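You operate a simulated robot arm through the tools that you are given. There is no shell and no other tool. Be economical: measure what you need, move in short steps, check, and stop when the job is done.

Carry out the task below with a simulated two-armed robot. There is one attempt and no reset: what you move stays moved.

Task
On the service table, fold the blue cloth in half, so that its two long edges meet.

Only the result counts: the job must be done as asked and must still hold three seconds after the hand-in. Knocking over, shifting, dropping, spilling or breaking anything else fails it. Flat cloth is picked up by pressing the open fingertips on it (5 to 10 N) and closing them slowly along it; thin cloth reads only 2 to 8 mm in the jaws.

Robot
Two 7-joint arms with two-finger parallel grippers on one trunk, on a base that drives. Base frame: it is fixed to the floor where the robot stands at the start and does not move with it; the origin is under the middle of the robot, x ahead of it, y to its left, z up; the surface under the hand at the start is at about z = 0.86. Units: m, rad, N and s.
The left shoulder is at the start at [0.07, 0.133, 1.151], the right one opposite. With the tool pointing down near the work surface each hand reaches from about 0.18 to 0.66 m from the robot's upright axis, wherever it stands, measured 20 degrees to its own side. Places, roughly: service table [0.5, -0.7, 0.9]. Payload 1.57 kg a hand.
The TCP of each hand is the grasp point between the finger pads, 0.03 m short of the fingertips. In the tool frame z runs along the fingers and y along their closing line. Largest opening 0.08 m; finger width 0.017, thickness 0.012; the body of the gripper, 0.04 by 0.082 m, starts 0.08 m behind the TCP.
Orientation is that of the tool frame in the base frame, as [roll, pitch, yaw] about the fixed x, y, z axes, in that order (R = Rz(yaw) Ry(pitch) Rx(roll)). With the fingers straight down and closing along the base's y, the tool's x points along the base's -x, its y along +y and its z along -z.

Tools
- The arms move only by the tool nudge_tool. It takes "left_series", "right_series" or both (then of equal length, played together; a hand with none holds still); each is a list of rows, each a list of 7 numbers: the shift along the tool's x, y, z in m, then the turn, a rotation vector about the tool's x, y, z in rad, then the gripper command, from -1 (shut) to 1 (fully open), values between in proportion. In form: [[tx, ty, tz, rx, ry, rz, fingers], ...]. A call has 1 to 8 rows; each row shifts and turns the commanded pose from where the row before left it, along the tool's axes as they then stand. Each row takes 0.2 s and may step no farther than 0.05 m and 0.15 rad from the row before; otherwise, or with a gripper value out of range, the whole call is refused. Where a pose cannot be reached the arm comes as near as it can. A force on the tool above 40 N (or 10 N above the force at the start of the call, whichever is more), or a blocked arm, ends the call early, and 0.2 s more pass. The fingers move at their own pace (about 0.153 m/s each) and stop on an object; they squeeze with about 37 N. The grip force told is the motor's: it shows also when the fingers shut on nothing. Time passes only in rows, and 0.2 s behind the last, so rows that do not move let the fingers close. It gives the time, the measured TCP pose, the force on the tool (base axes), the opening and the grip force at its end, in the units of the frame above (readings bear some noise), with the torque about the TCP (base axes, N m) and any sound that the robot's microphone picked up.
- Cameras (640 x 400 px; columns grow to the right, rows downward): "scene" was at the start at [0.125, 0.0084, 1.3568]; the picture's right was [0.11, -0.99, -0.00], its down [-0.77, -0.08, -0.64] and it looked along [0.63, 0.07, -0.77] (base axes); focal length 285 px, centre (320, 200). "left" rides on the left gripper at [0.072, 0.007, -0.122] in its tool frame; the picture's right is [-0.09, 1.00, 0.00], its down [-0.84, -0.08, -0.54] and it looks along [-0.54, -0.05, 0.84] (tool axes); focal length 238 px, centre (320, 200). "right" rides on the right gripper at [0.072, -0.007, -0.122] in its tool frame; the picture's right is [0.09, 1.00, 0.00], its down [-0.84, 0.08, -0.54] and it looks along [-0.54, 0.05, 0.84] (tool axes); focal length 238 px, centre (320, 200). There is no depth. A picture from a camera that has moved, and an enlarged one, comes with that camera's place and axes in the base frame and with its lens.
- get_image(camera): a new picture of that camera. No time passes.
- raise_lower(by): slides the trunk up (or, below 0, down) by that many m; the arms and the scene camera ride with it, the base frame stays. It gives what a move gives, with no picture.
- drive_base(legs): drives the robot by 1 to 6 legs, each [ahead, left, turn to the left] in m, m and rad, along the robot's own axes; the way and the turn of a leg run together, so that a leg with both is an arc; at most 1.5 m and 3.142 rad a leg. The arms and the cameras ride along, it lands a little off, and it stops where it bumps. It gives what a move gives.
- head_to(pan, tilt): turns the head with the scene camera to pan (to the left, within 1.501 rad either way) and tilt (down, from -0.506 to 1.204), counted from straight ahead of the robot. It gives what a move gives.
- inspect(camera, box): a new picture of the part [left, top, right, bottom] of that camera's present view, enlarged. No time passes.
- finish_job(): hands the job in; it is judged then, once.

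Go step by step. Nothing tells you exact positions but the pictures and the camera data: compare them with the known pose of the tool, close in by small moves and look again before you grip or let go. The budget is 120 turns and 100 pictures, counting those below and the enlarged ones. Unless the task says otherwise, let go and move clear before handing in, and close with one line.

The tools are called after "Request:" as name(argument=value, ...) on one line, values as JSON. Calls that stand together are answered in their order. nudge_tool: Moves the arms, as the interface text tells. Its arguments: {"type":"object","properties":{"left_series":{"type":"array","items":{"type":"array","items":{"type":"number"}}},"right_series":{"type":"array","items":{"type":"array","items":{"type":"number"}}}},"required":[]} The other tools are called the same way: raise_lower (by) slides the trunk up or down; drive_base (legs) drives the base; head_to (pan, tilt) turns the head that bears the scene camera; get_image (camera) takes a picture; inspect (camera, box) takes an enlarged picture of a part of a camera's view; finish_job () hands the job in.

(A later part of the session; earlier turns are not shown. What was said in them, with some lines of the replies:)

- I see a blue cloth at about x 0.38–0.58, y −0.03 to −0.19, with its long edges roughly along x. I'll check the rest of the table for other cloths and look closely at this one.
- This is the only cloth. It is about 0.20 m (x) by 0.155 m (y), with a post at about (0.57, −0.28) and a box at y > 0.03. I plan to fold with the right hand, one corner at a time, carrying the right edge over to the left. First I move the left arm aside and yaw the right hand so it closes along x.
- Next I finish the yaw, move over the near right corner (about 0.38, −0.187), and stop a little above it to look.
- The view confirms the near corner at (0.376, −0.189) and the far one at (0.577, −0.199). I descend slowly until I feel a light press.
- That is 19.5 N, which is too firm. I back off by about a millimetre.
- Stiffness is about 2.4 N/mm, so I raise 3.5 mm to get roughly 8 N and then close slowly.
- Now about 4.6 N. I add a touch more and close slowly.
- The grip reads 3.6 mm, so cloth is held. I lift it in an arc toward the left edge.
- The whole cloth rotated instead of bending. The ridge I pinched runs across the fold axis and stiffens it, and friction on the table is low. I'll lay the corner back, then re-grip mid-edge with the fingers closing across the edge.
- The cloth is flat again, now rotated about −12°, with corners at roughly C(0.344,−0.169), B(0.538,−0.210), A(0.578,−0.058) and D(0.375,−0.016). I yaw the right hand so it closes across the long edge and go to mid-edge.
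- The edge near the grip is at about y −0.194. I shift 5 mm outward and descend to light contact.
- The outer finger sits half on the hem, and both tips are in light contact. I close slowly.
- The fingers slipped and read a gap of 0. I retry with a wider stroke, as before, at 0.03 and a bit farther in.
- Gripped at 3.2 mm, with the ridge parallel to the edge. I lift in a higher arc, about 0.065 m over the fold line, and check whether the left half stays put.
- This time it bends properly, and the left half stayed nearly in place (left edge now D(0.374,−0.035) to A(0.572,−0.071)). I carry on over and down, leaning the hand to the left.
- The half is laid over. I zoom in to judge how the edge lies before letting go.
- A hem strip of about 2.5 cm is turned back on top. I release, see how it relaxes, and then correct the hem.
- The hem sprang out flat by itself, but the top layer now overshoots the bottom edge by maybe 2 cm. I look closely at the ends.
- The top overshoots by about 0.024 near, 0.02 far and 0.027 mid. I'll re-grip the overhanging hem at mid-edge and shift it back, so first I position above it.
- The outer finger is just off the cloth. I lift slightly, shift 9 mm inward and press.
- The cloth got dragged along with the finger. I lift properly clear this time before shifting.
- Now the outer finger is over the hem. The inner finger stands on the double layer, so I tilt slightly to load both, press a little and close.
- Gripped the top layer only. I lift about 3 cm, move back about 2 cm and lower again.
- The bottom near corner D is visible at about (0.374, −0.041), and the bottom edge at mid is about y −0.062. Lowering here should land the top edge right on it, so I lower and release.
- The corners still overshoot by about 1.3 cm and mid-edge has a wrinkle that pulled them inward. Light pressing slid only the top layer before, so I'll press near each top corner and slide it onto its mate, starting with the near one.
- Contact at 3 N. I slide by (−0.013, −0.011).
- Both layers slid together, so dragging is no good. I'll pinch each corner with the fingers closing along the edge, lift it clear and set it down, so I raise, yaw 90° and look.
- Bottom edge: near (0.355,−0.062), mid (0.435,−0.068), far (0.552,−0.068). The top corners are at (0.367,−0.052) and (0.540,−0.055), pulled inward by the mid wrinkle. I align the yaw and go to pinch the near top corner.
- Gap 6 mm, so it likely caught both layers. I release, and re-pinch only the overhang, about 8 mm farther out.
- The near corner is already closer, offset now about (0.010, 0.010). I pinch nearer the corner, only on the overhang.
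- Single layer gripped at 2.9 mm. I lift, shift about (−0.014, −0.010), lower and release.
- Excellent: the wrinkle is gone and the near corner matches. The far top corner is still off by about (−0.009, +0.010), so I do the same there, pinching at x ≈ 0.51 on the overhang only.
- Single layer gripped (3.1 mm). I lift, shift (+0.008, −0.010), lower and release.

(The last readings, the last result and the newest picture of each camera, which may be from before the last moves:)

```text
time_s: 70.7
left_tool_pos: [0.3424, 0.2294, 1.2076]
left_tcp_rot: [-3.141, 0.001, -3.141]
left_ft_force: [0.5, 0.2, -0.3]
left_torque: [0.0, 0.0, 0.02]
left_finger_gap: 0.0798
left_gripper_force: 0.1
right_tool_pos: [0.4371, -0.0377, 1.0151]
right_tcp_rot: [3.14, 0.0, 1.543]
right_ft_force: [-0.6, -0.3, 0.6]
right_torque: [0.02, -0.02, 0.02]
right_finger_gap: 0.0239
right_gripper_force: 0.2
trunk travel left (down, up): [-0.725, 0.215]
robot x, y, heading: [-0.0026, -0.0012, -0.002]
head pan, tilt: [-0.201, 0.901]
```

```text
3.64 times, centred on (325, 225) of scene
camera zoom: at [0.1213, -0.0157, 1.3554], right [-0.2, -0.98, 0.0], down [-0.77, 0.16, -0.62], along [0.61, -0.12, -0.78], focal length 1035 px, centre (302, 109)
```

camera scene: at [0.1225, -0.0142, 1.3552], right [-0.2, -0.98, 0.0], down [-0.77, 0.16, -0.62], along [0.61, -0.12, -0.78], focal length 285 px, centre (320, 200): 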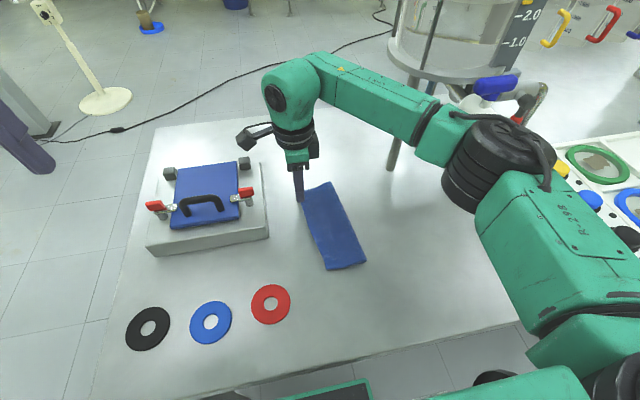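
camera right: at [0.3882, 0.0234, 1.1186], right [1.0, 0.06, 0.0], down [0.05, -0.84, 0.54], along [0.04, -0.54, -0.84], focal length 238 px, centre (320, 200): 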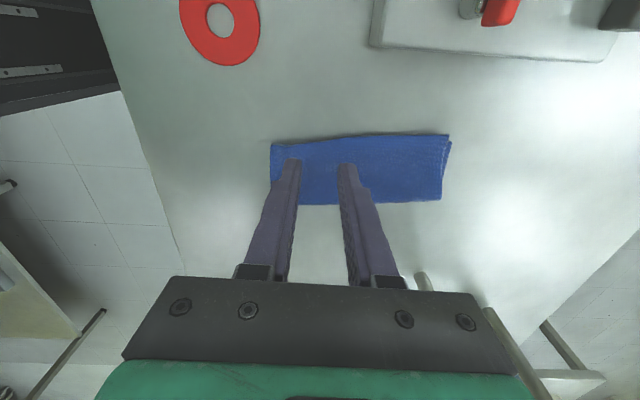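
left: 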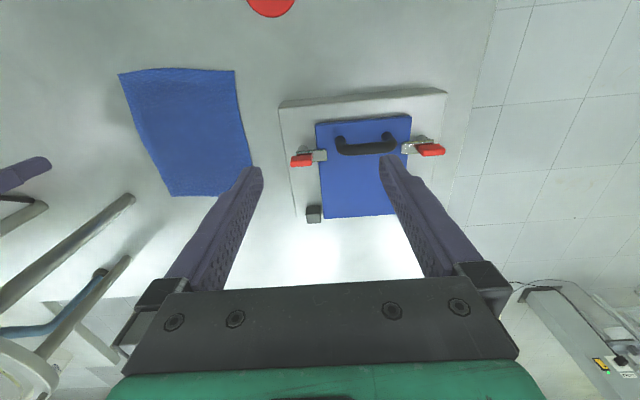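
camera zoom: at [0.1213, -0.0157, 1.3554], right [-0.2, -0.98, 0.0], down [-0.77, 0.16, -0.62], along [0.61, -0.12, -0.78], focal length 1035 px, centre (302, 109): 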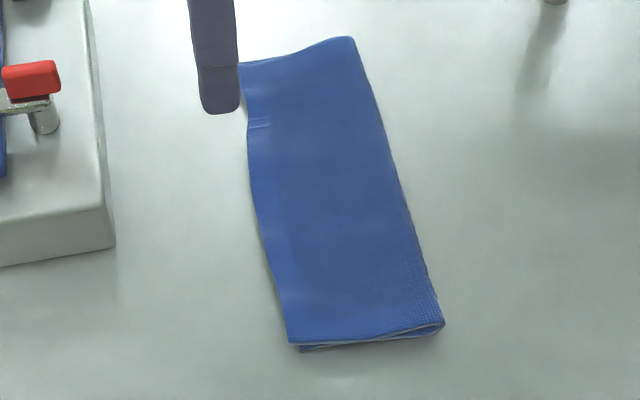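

Both corners now meet closely. I check the near end and mid-edge more carefully.

Request:
inspect(camera="scene", box=[305, 235, 365, 273])

Request:
inspect(camera="right", box=[235, 120, 335, 180])

Request:
inspect(camera="right", box=[330, 120, 430, 180])

```text
10.53 times, centred on (335, 254) of scene
camera zoom: at [0.1213, -0.0157, 1.3554], right [-0.2, -0.98, 0.0], down [-0.77, 0.16, -0.62], along [0.61, -0.12, -0.78], focal length 2997 px, centre (162, -368)
```

zoom: 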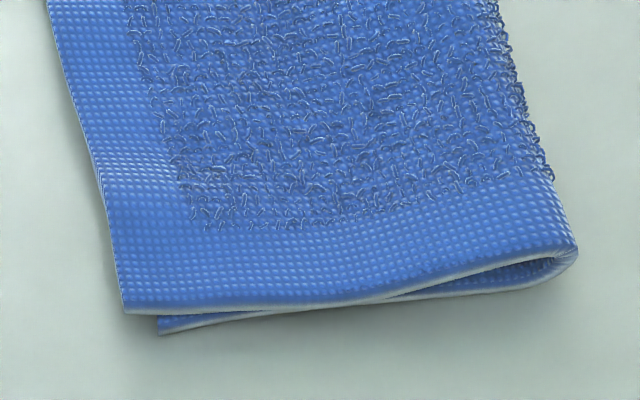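

```text
6.40 times, centred on (285, 150) of right
camera zoom: at [0.4328, 0.034, 1.1375], right [1.0, 0.06, 0.0], down [0.05, -0.84, 0.54], along [0.04, -0.54, -0.84], focal length 1525 px, centre (544, 520)
```

zoom: 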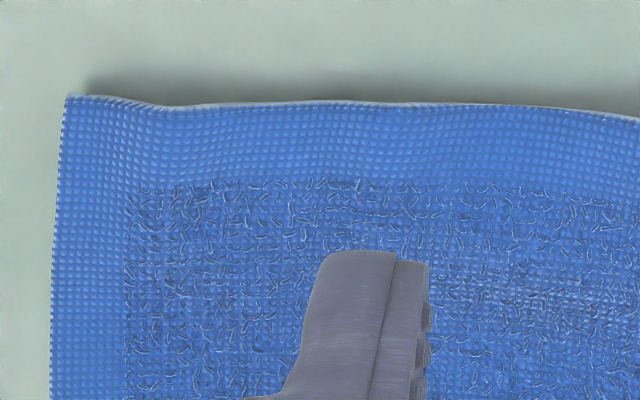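

```text
6.40 times, centred on (380, 150) of right
camera zoom: at [0.4328, 0.034, 1.1375], right [1.0, 0.06, 0.0], down [0.05, -0.84, 0.54], along [0.04, -0.54, -0.84], focal length 1525 px, centre (-64, 520)
```

zoom: 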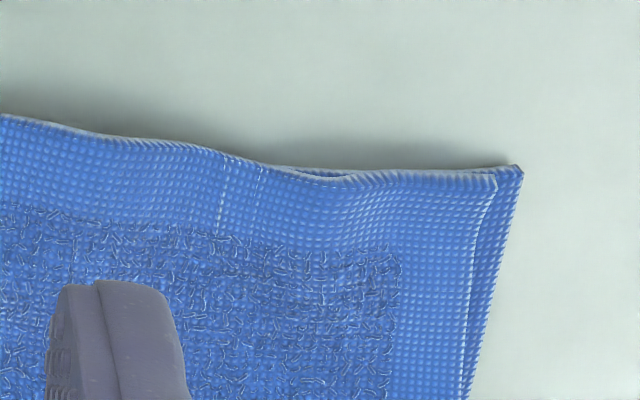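

All within about 6 mm, except mid-edge, which overshoots by about 9 mm. I do one more small correction there with the same technique.

Request:
nudge_tool(right_series=[[-0.013, -0.012, 0, 0, 0, 0, -0.4], [0, 0, 0.04, 0, 0, 0, -0.4], [0, 0, 0.04, 0, 0, 0, -0.4], [0, 0, 0.03, 0, 0, 0, -0.4], [0, 0, 0.008, 0, 0, 0, -0.4], [0, 0, 0, 0, 0, 0, -0.4]])

Request:
inspect(camera="right", box=[200, 70, 440, 220])

```text
time_s: 72.1
left_tool_pos: [0.3428, 0.2302, 1.2046]
left_tcp_rot: [-3.141, 0.0, -3.14]
left_ft_force: [-0.9, 0.6, -0.1]
left_torque: [0.04, 0.0, 0.0]
left_finger_gap: 0.08
left_gripper_force: 0.0
right_tool_pos: [0.4278, -0.0499, 0.8979]
right_tcp_rot: [3.141, -0.001, 1.544]
right_ft_force: [0.1, -0.2, 0.2]
right_torque: [0.01, 0.01, -0.02]
right_finger_gap: 0.024
right_gripper_force: 0.0
trunk travel left (down, up): [-0.725, 0.215]
robot x, y, heading: [-0.0021, 0.0027, 0.002]
head pan, tilt: [-0.201, 0.901]
```

```text
2.67 times, centred on (320, 145) of right
camera zoom: at [0.4227, 0.0241, 1.0189], right [1.0, 0.06, 0.0], down [0.05, -0.84, 0.54], along [0.03, -0.54, -0.84], focal length 636 px, centre (320, 347)
```

zoom: 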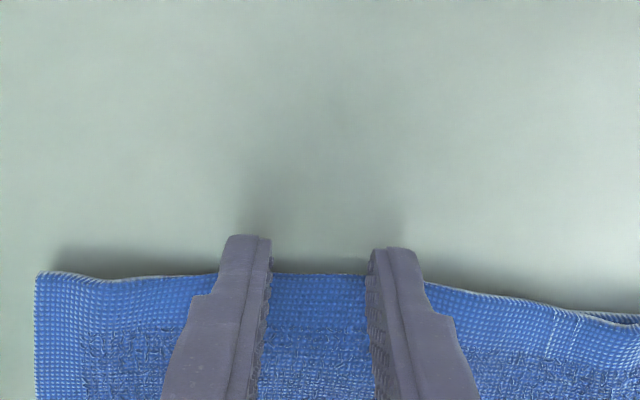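

Request:
nudge_tool(right_series=[[0, 0, 0.003, 0, 0, 0, -0.4], [0, 0, 0.0014, 0, 0, 0, -0.4], [0, 0, 0, 0, 0, 0, -0.4]])

```text
time_s: 72.9
left_tool_pos: [0.3438, 0.2303, 1.2063]
left_tcp_rot: [-3.142, 0.001, -3.139]
left_ft_force: [0.3, 0.7, 0.4]
left_torque: [-0.02, 0.01, 0.0]
left_finger_gap: 0.08
left_gripper_force: 0.1
right_tool_pos: [0.4271, -0.0502, 0.8943]
right_tcp_rot: [-3.142, -0.002, 1.542]
right_ft_force: [1.0, 0.3, 4.6]
right_torque: [-0.03, -0.02, 0.0]
right_finger_gap: 0.0239
right_gripper_force: 0.4
trunk travel left (down, up): [-0.725, 0.215]
robot x, y, heading: [-0.0009, -0.0018, -0.004]
head pan, tilt: [-0.201, 0.901]
```

Request:
nudge_tool(right_series=[[0, 0, 0, 0, 0, 0, -0.48], [0, 0, 0, 0, 0, 0, -0.58], [0, 0, 0, 0, 0, 0, -0.68], [0, 0, 0, 0, 0, 0, -0.78], [0, 0, 0, 0, 0, 0, -0.88], [0, 0, 0, 0, 0, 0, -1], [0, 0, 0, 0, 0, 0, -1]])

Request:
inspect(camera="right", box=[200, 70, 440, 220])

```text
time_s: 74.5
left_tool_pos: [0.3441, 0.2296, 1.2046]
left_tcp_rot: [-3.141, 0.0, -3.141]
left_ft_force: [0.2, 0.2, 0.3]
left_torque: [0.02, 0.02, 0.0]
left_finger_gap: 0.0801
left_gripper_force: 0.1
right_tool_pos: [0.4277, -0.0494, 0.8941]
right_tcp_rot: [3.141, -0.001, 1.544]
right_ft_force: [0.4, -0.3, 3.3]
right_torque: [-0.05, -0.04, -0.03]
right_finger_gap: 0.0024
right_gripper_force: 23.7
trunk travel left (down, up): [-0.725, 0.215]
robot x, y, heading: [-0.0013, 0.0006, -0.0]
head pan, tilt: [-0.201, 0.901]
```

```text
2.67 times, centred on (320, 145) of right
camera zoom: at [0.4218, 0.0236, 1.0159], right [1.0, 0.06, 0.0], down [0.05, -0.84, 0.54], along [0.03, -0.54, -0.84], focal length 636 px, centre (320, 347)
```

zoom: 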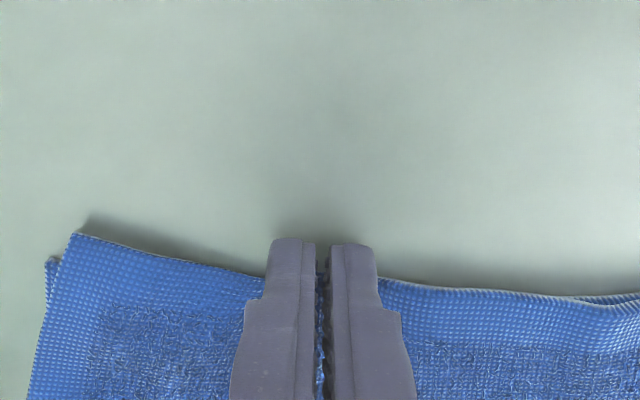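

Request:
nudge_tool(right_series=[[0, 0, -0.012, 0, 0, 0, -1], [-0.004, 0, -0.006, 0, 0, 0, -1], [-0.004, 0, 0, 0, 0, 0, -1], [0, 0, 0.008, 0, 0, 0, -1], [0, 0, 0.007, 0, 0, 0, -1], [0, 0, 0, 0, 0, 0, -0.85], [0, 0, 0, 0, 0, 0, -0.65], [0, 0, 0, 0, 0, 0, -0.4]])

Request:
nudge_tool(right_series=[[0, 0, -0.02, 0, 0, 0, -0.4], [0, 0, -0.04, 0, 0, 0, -0.4], [0, 0, -0.04, 0, 0, 0, -0.4], [0.02, 0.01, -0.02, 0, 0, 0, -0.4], [0, 0, 0, 0, 0, 0, -0.4]])

Request:
inspect(camera="right", box=[230, 90, 440, 220])

Request:
inspect(camera="scene", box=[305, 235, 365, 273])

```text
time_s: 76.3
left_tool_pos: [0.3433, 0.2305, 1.2057]
left_tcp_rot: [-3.142, 0.0, -3.141]
left_ft_force: [0.8, -0.6, 0.8]
left_torque: [0.02, -0.01, -0.01]
left_finger_gap: 0.08
left_gripper_force: 0.1
right_tool_pos: [0.4263, -0.0586, 0.8971]
right_tcp_rot: [3.14, 0.0, 1.543]
right_ft_force: [-1.7, -0.2, 1.0]
right_torque: [0.01, 0.0, -0.01]
right_finger_gap: 0.0233
right_gripper_force: 0.0
trunk travel left (down, up): [-0.725, 0.215]
robot x, y, heading: [-0.0026, 0.0019, -0.003]
head pan, tilt: [-0.201, 0.901]
```

```text
time_s: 77.5
left_tool_pos: [0.3436, 0.2304, 1.2061]
left_tcp_rot: [3.141, -0.001, -3.141]
left_ft_force: [0.5, 1.1, -0.3]
left_torque: [0.05, -0.03, -0.01]
left_finger_gap: 0.0798
left_gripper_force: 0.0
right_tool_pos: [0.4389, -0.0398, 1.0174]
right_tcp_rot: [3.141, 0.001, 1.544]
right_ft_force: [0.5, -0.3, 0.7]
right_torque: [0.03, 0.04, -0.03]
right_finger_gap: 0.0239
right_gripper_force: 0.0
trunk travel left (down, up): [-0.725, 0.215]
robot x, y, heading: [-0.0007, 0.0032, -0.004]
head pan, tilt: [-0.201, 0.901]
```

```text
3.05 times, centred on (335, 155) of right
camera zoom: at [0.4336, 0.0345, 1.1385], right [1.0, 0.06, 0.0], down [0.05, -0.84, 0.54], along [0.03, -0.54, -0.84], focal length 726 px, centre (274, 337)
```

zoom: 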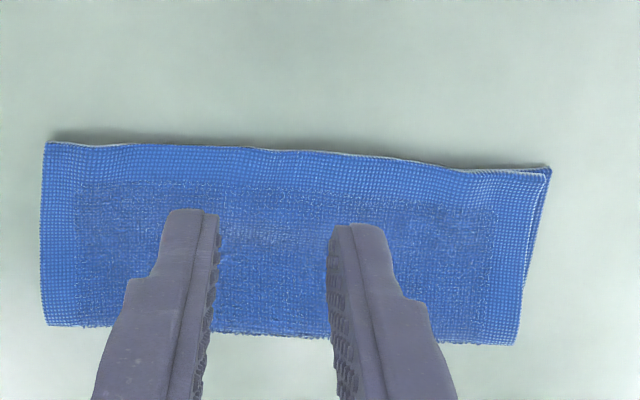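

```text
10.53 times, centred on (335, 254) of scene
camera zoom: at [0.1227, -0.0152, 1.3552], right [-0.2, -0.98, 0.0], down [-0.77, 0.16, -0.62], along [0.61, -0.12, -0.78], focal length 2997 px, centre (162, -368)
```

zoom: 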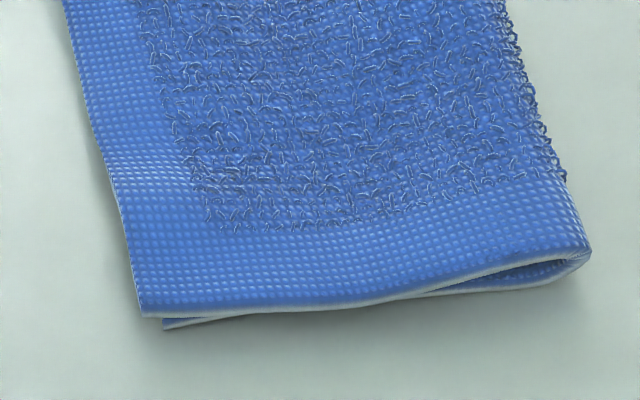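

The edges now meet along the whole length, within about 4 mm. I move the hand clear and take a last look.

Request:
nudge_tool(right_series=[[0, 0, -0.04, 0, 0, 0, -0.4], [-0.03, -0.01, -0.03, 0, 0, 0, -0.4], [-0.045, 0, 0, 0, 0, 0, -0.4], [-0.045, 0, 0, 0, 0, 0, -0.4], [-0.045, 0, 0, 0, 0, 0, -0.4], [0, 0, 0, 0, 0, 0, -0.4]])

Request:
get_image(camera="scene")

```text
time_s: 78.9
left_tool_pos: [0.3446, 0.2301, 1.2056]
left_tcp_rot: [-3.14, -0.001, -3.14]
left_ft_force: [0.6, -0.2, -0.1]
left_torque: [-0.01, 0.03, -0.03]
left_finger_gap: 0.0799
left_gripper_force: 0.1
right_tool_pos: [0.4233, -0.2032, 1.087]
right_tcp_rot: [3.141, 0.002, 1.543]
right_ft_force: [-0.1, 0.2, -0.7]
right_torque: [-0.01, 0.0, 0.0]
right_finger_gap: 0.0242
right_gripper_force: 0.1
trunk travel left (down, up): [-0.725, 0.215]
robot x, y, heading: [0.0, 0.0005, -0.004]
head pan, tilt: [-0.201, 0.901]
```

```text
36 pictures are left
camera scene: at [0.1234, -0.0139, 1.3552], right [-0.2, -0.98, 0.0], down [-0.77, 0.16, -0.62], along [0.61, -0.12, -0.78], focal length 285 px, centre (320, 200)
```

scene: 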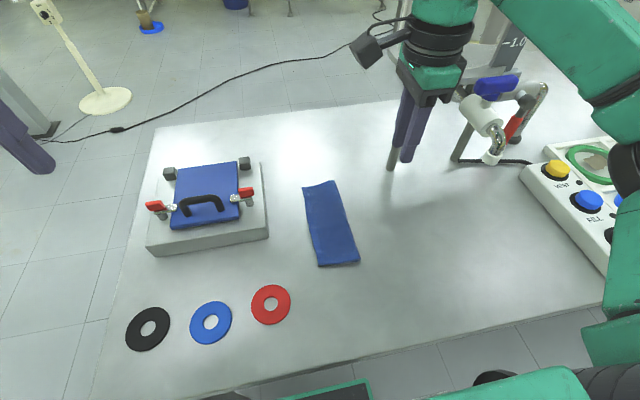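

The cloth lies folded in half, everything else on the table is where it was, and both hands are clear, so I hand in.

Request:
finish_job()

```text
The job is handed in.
```

The blue cloth is folded in half on the service table, with its two long edges meeting to within about 4 mm where I could measure. I saw nothing else on the table moved, and both hands are clear.
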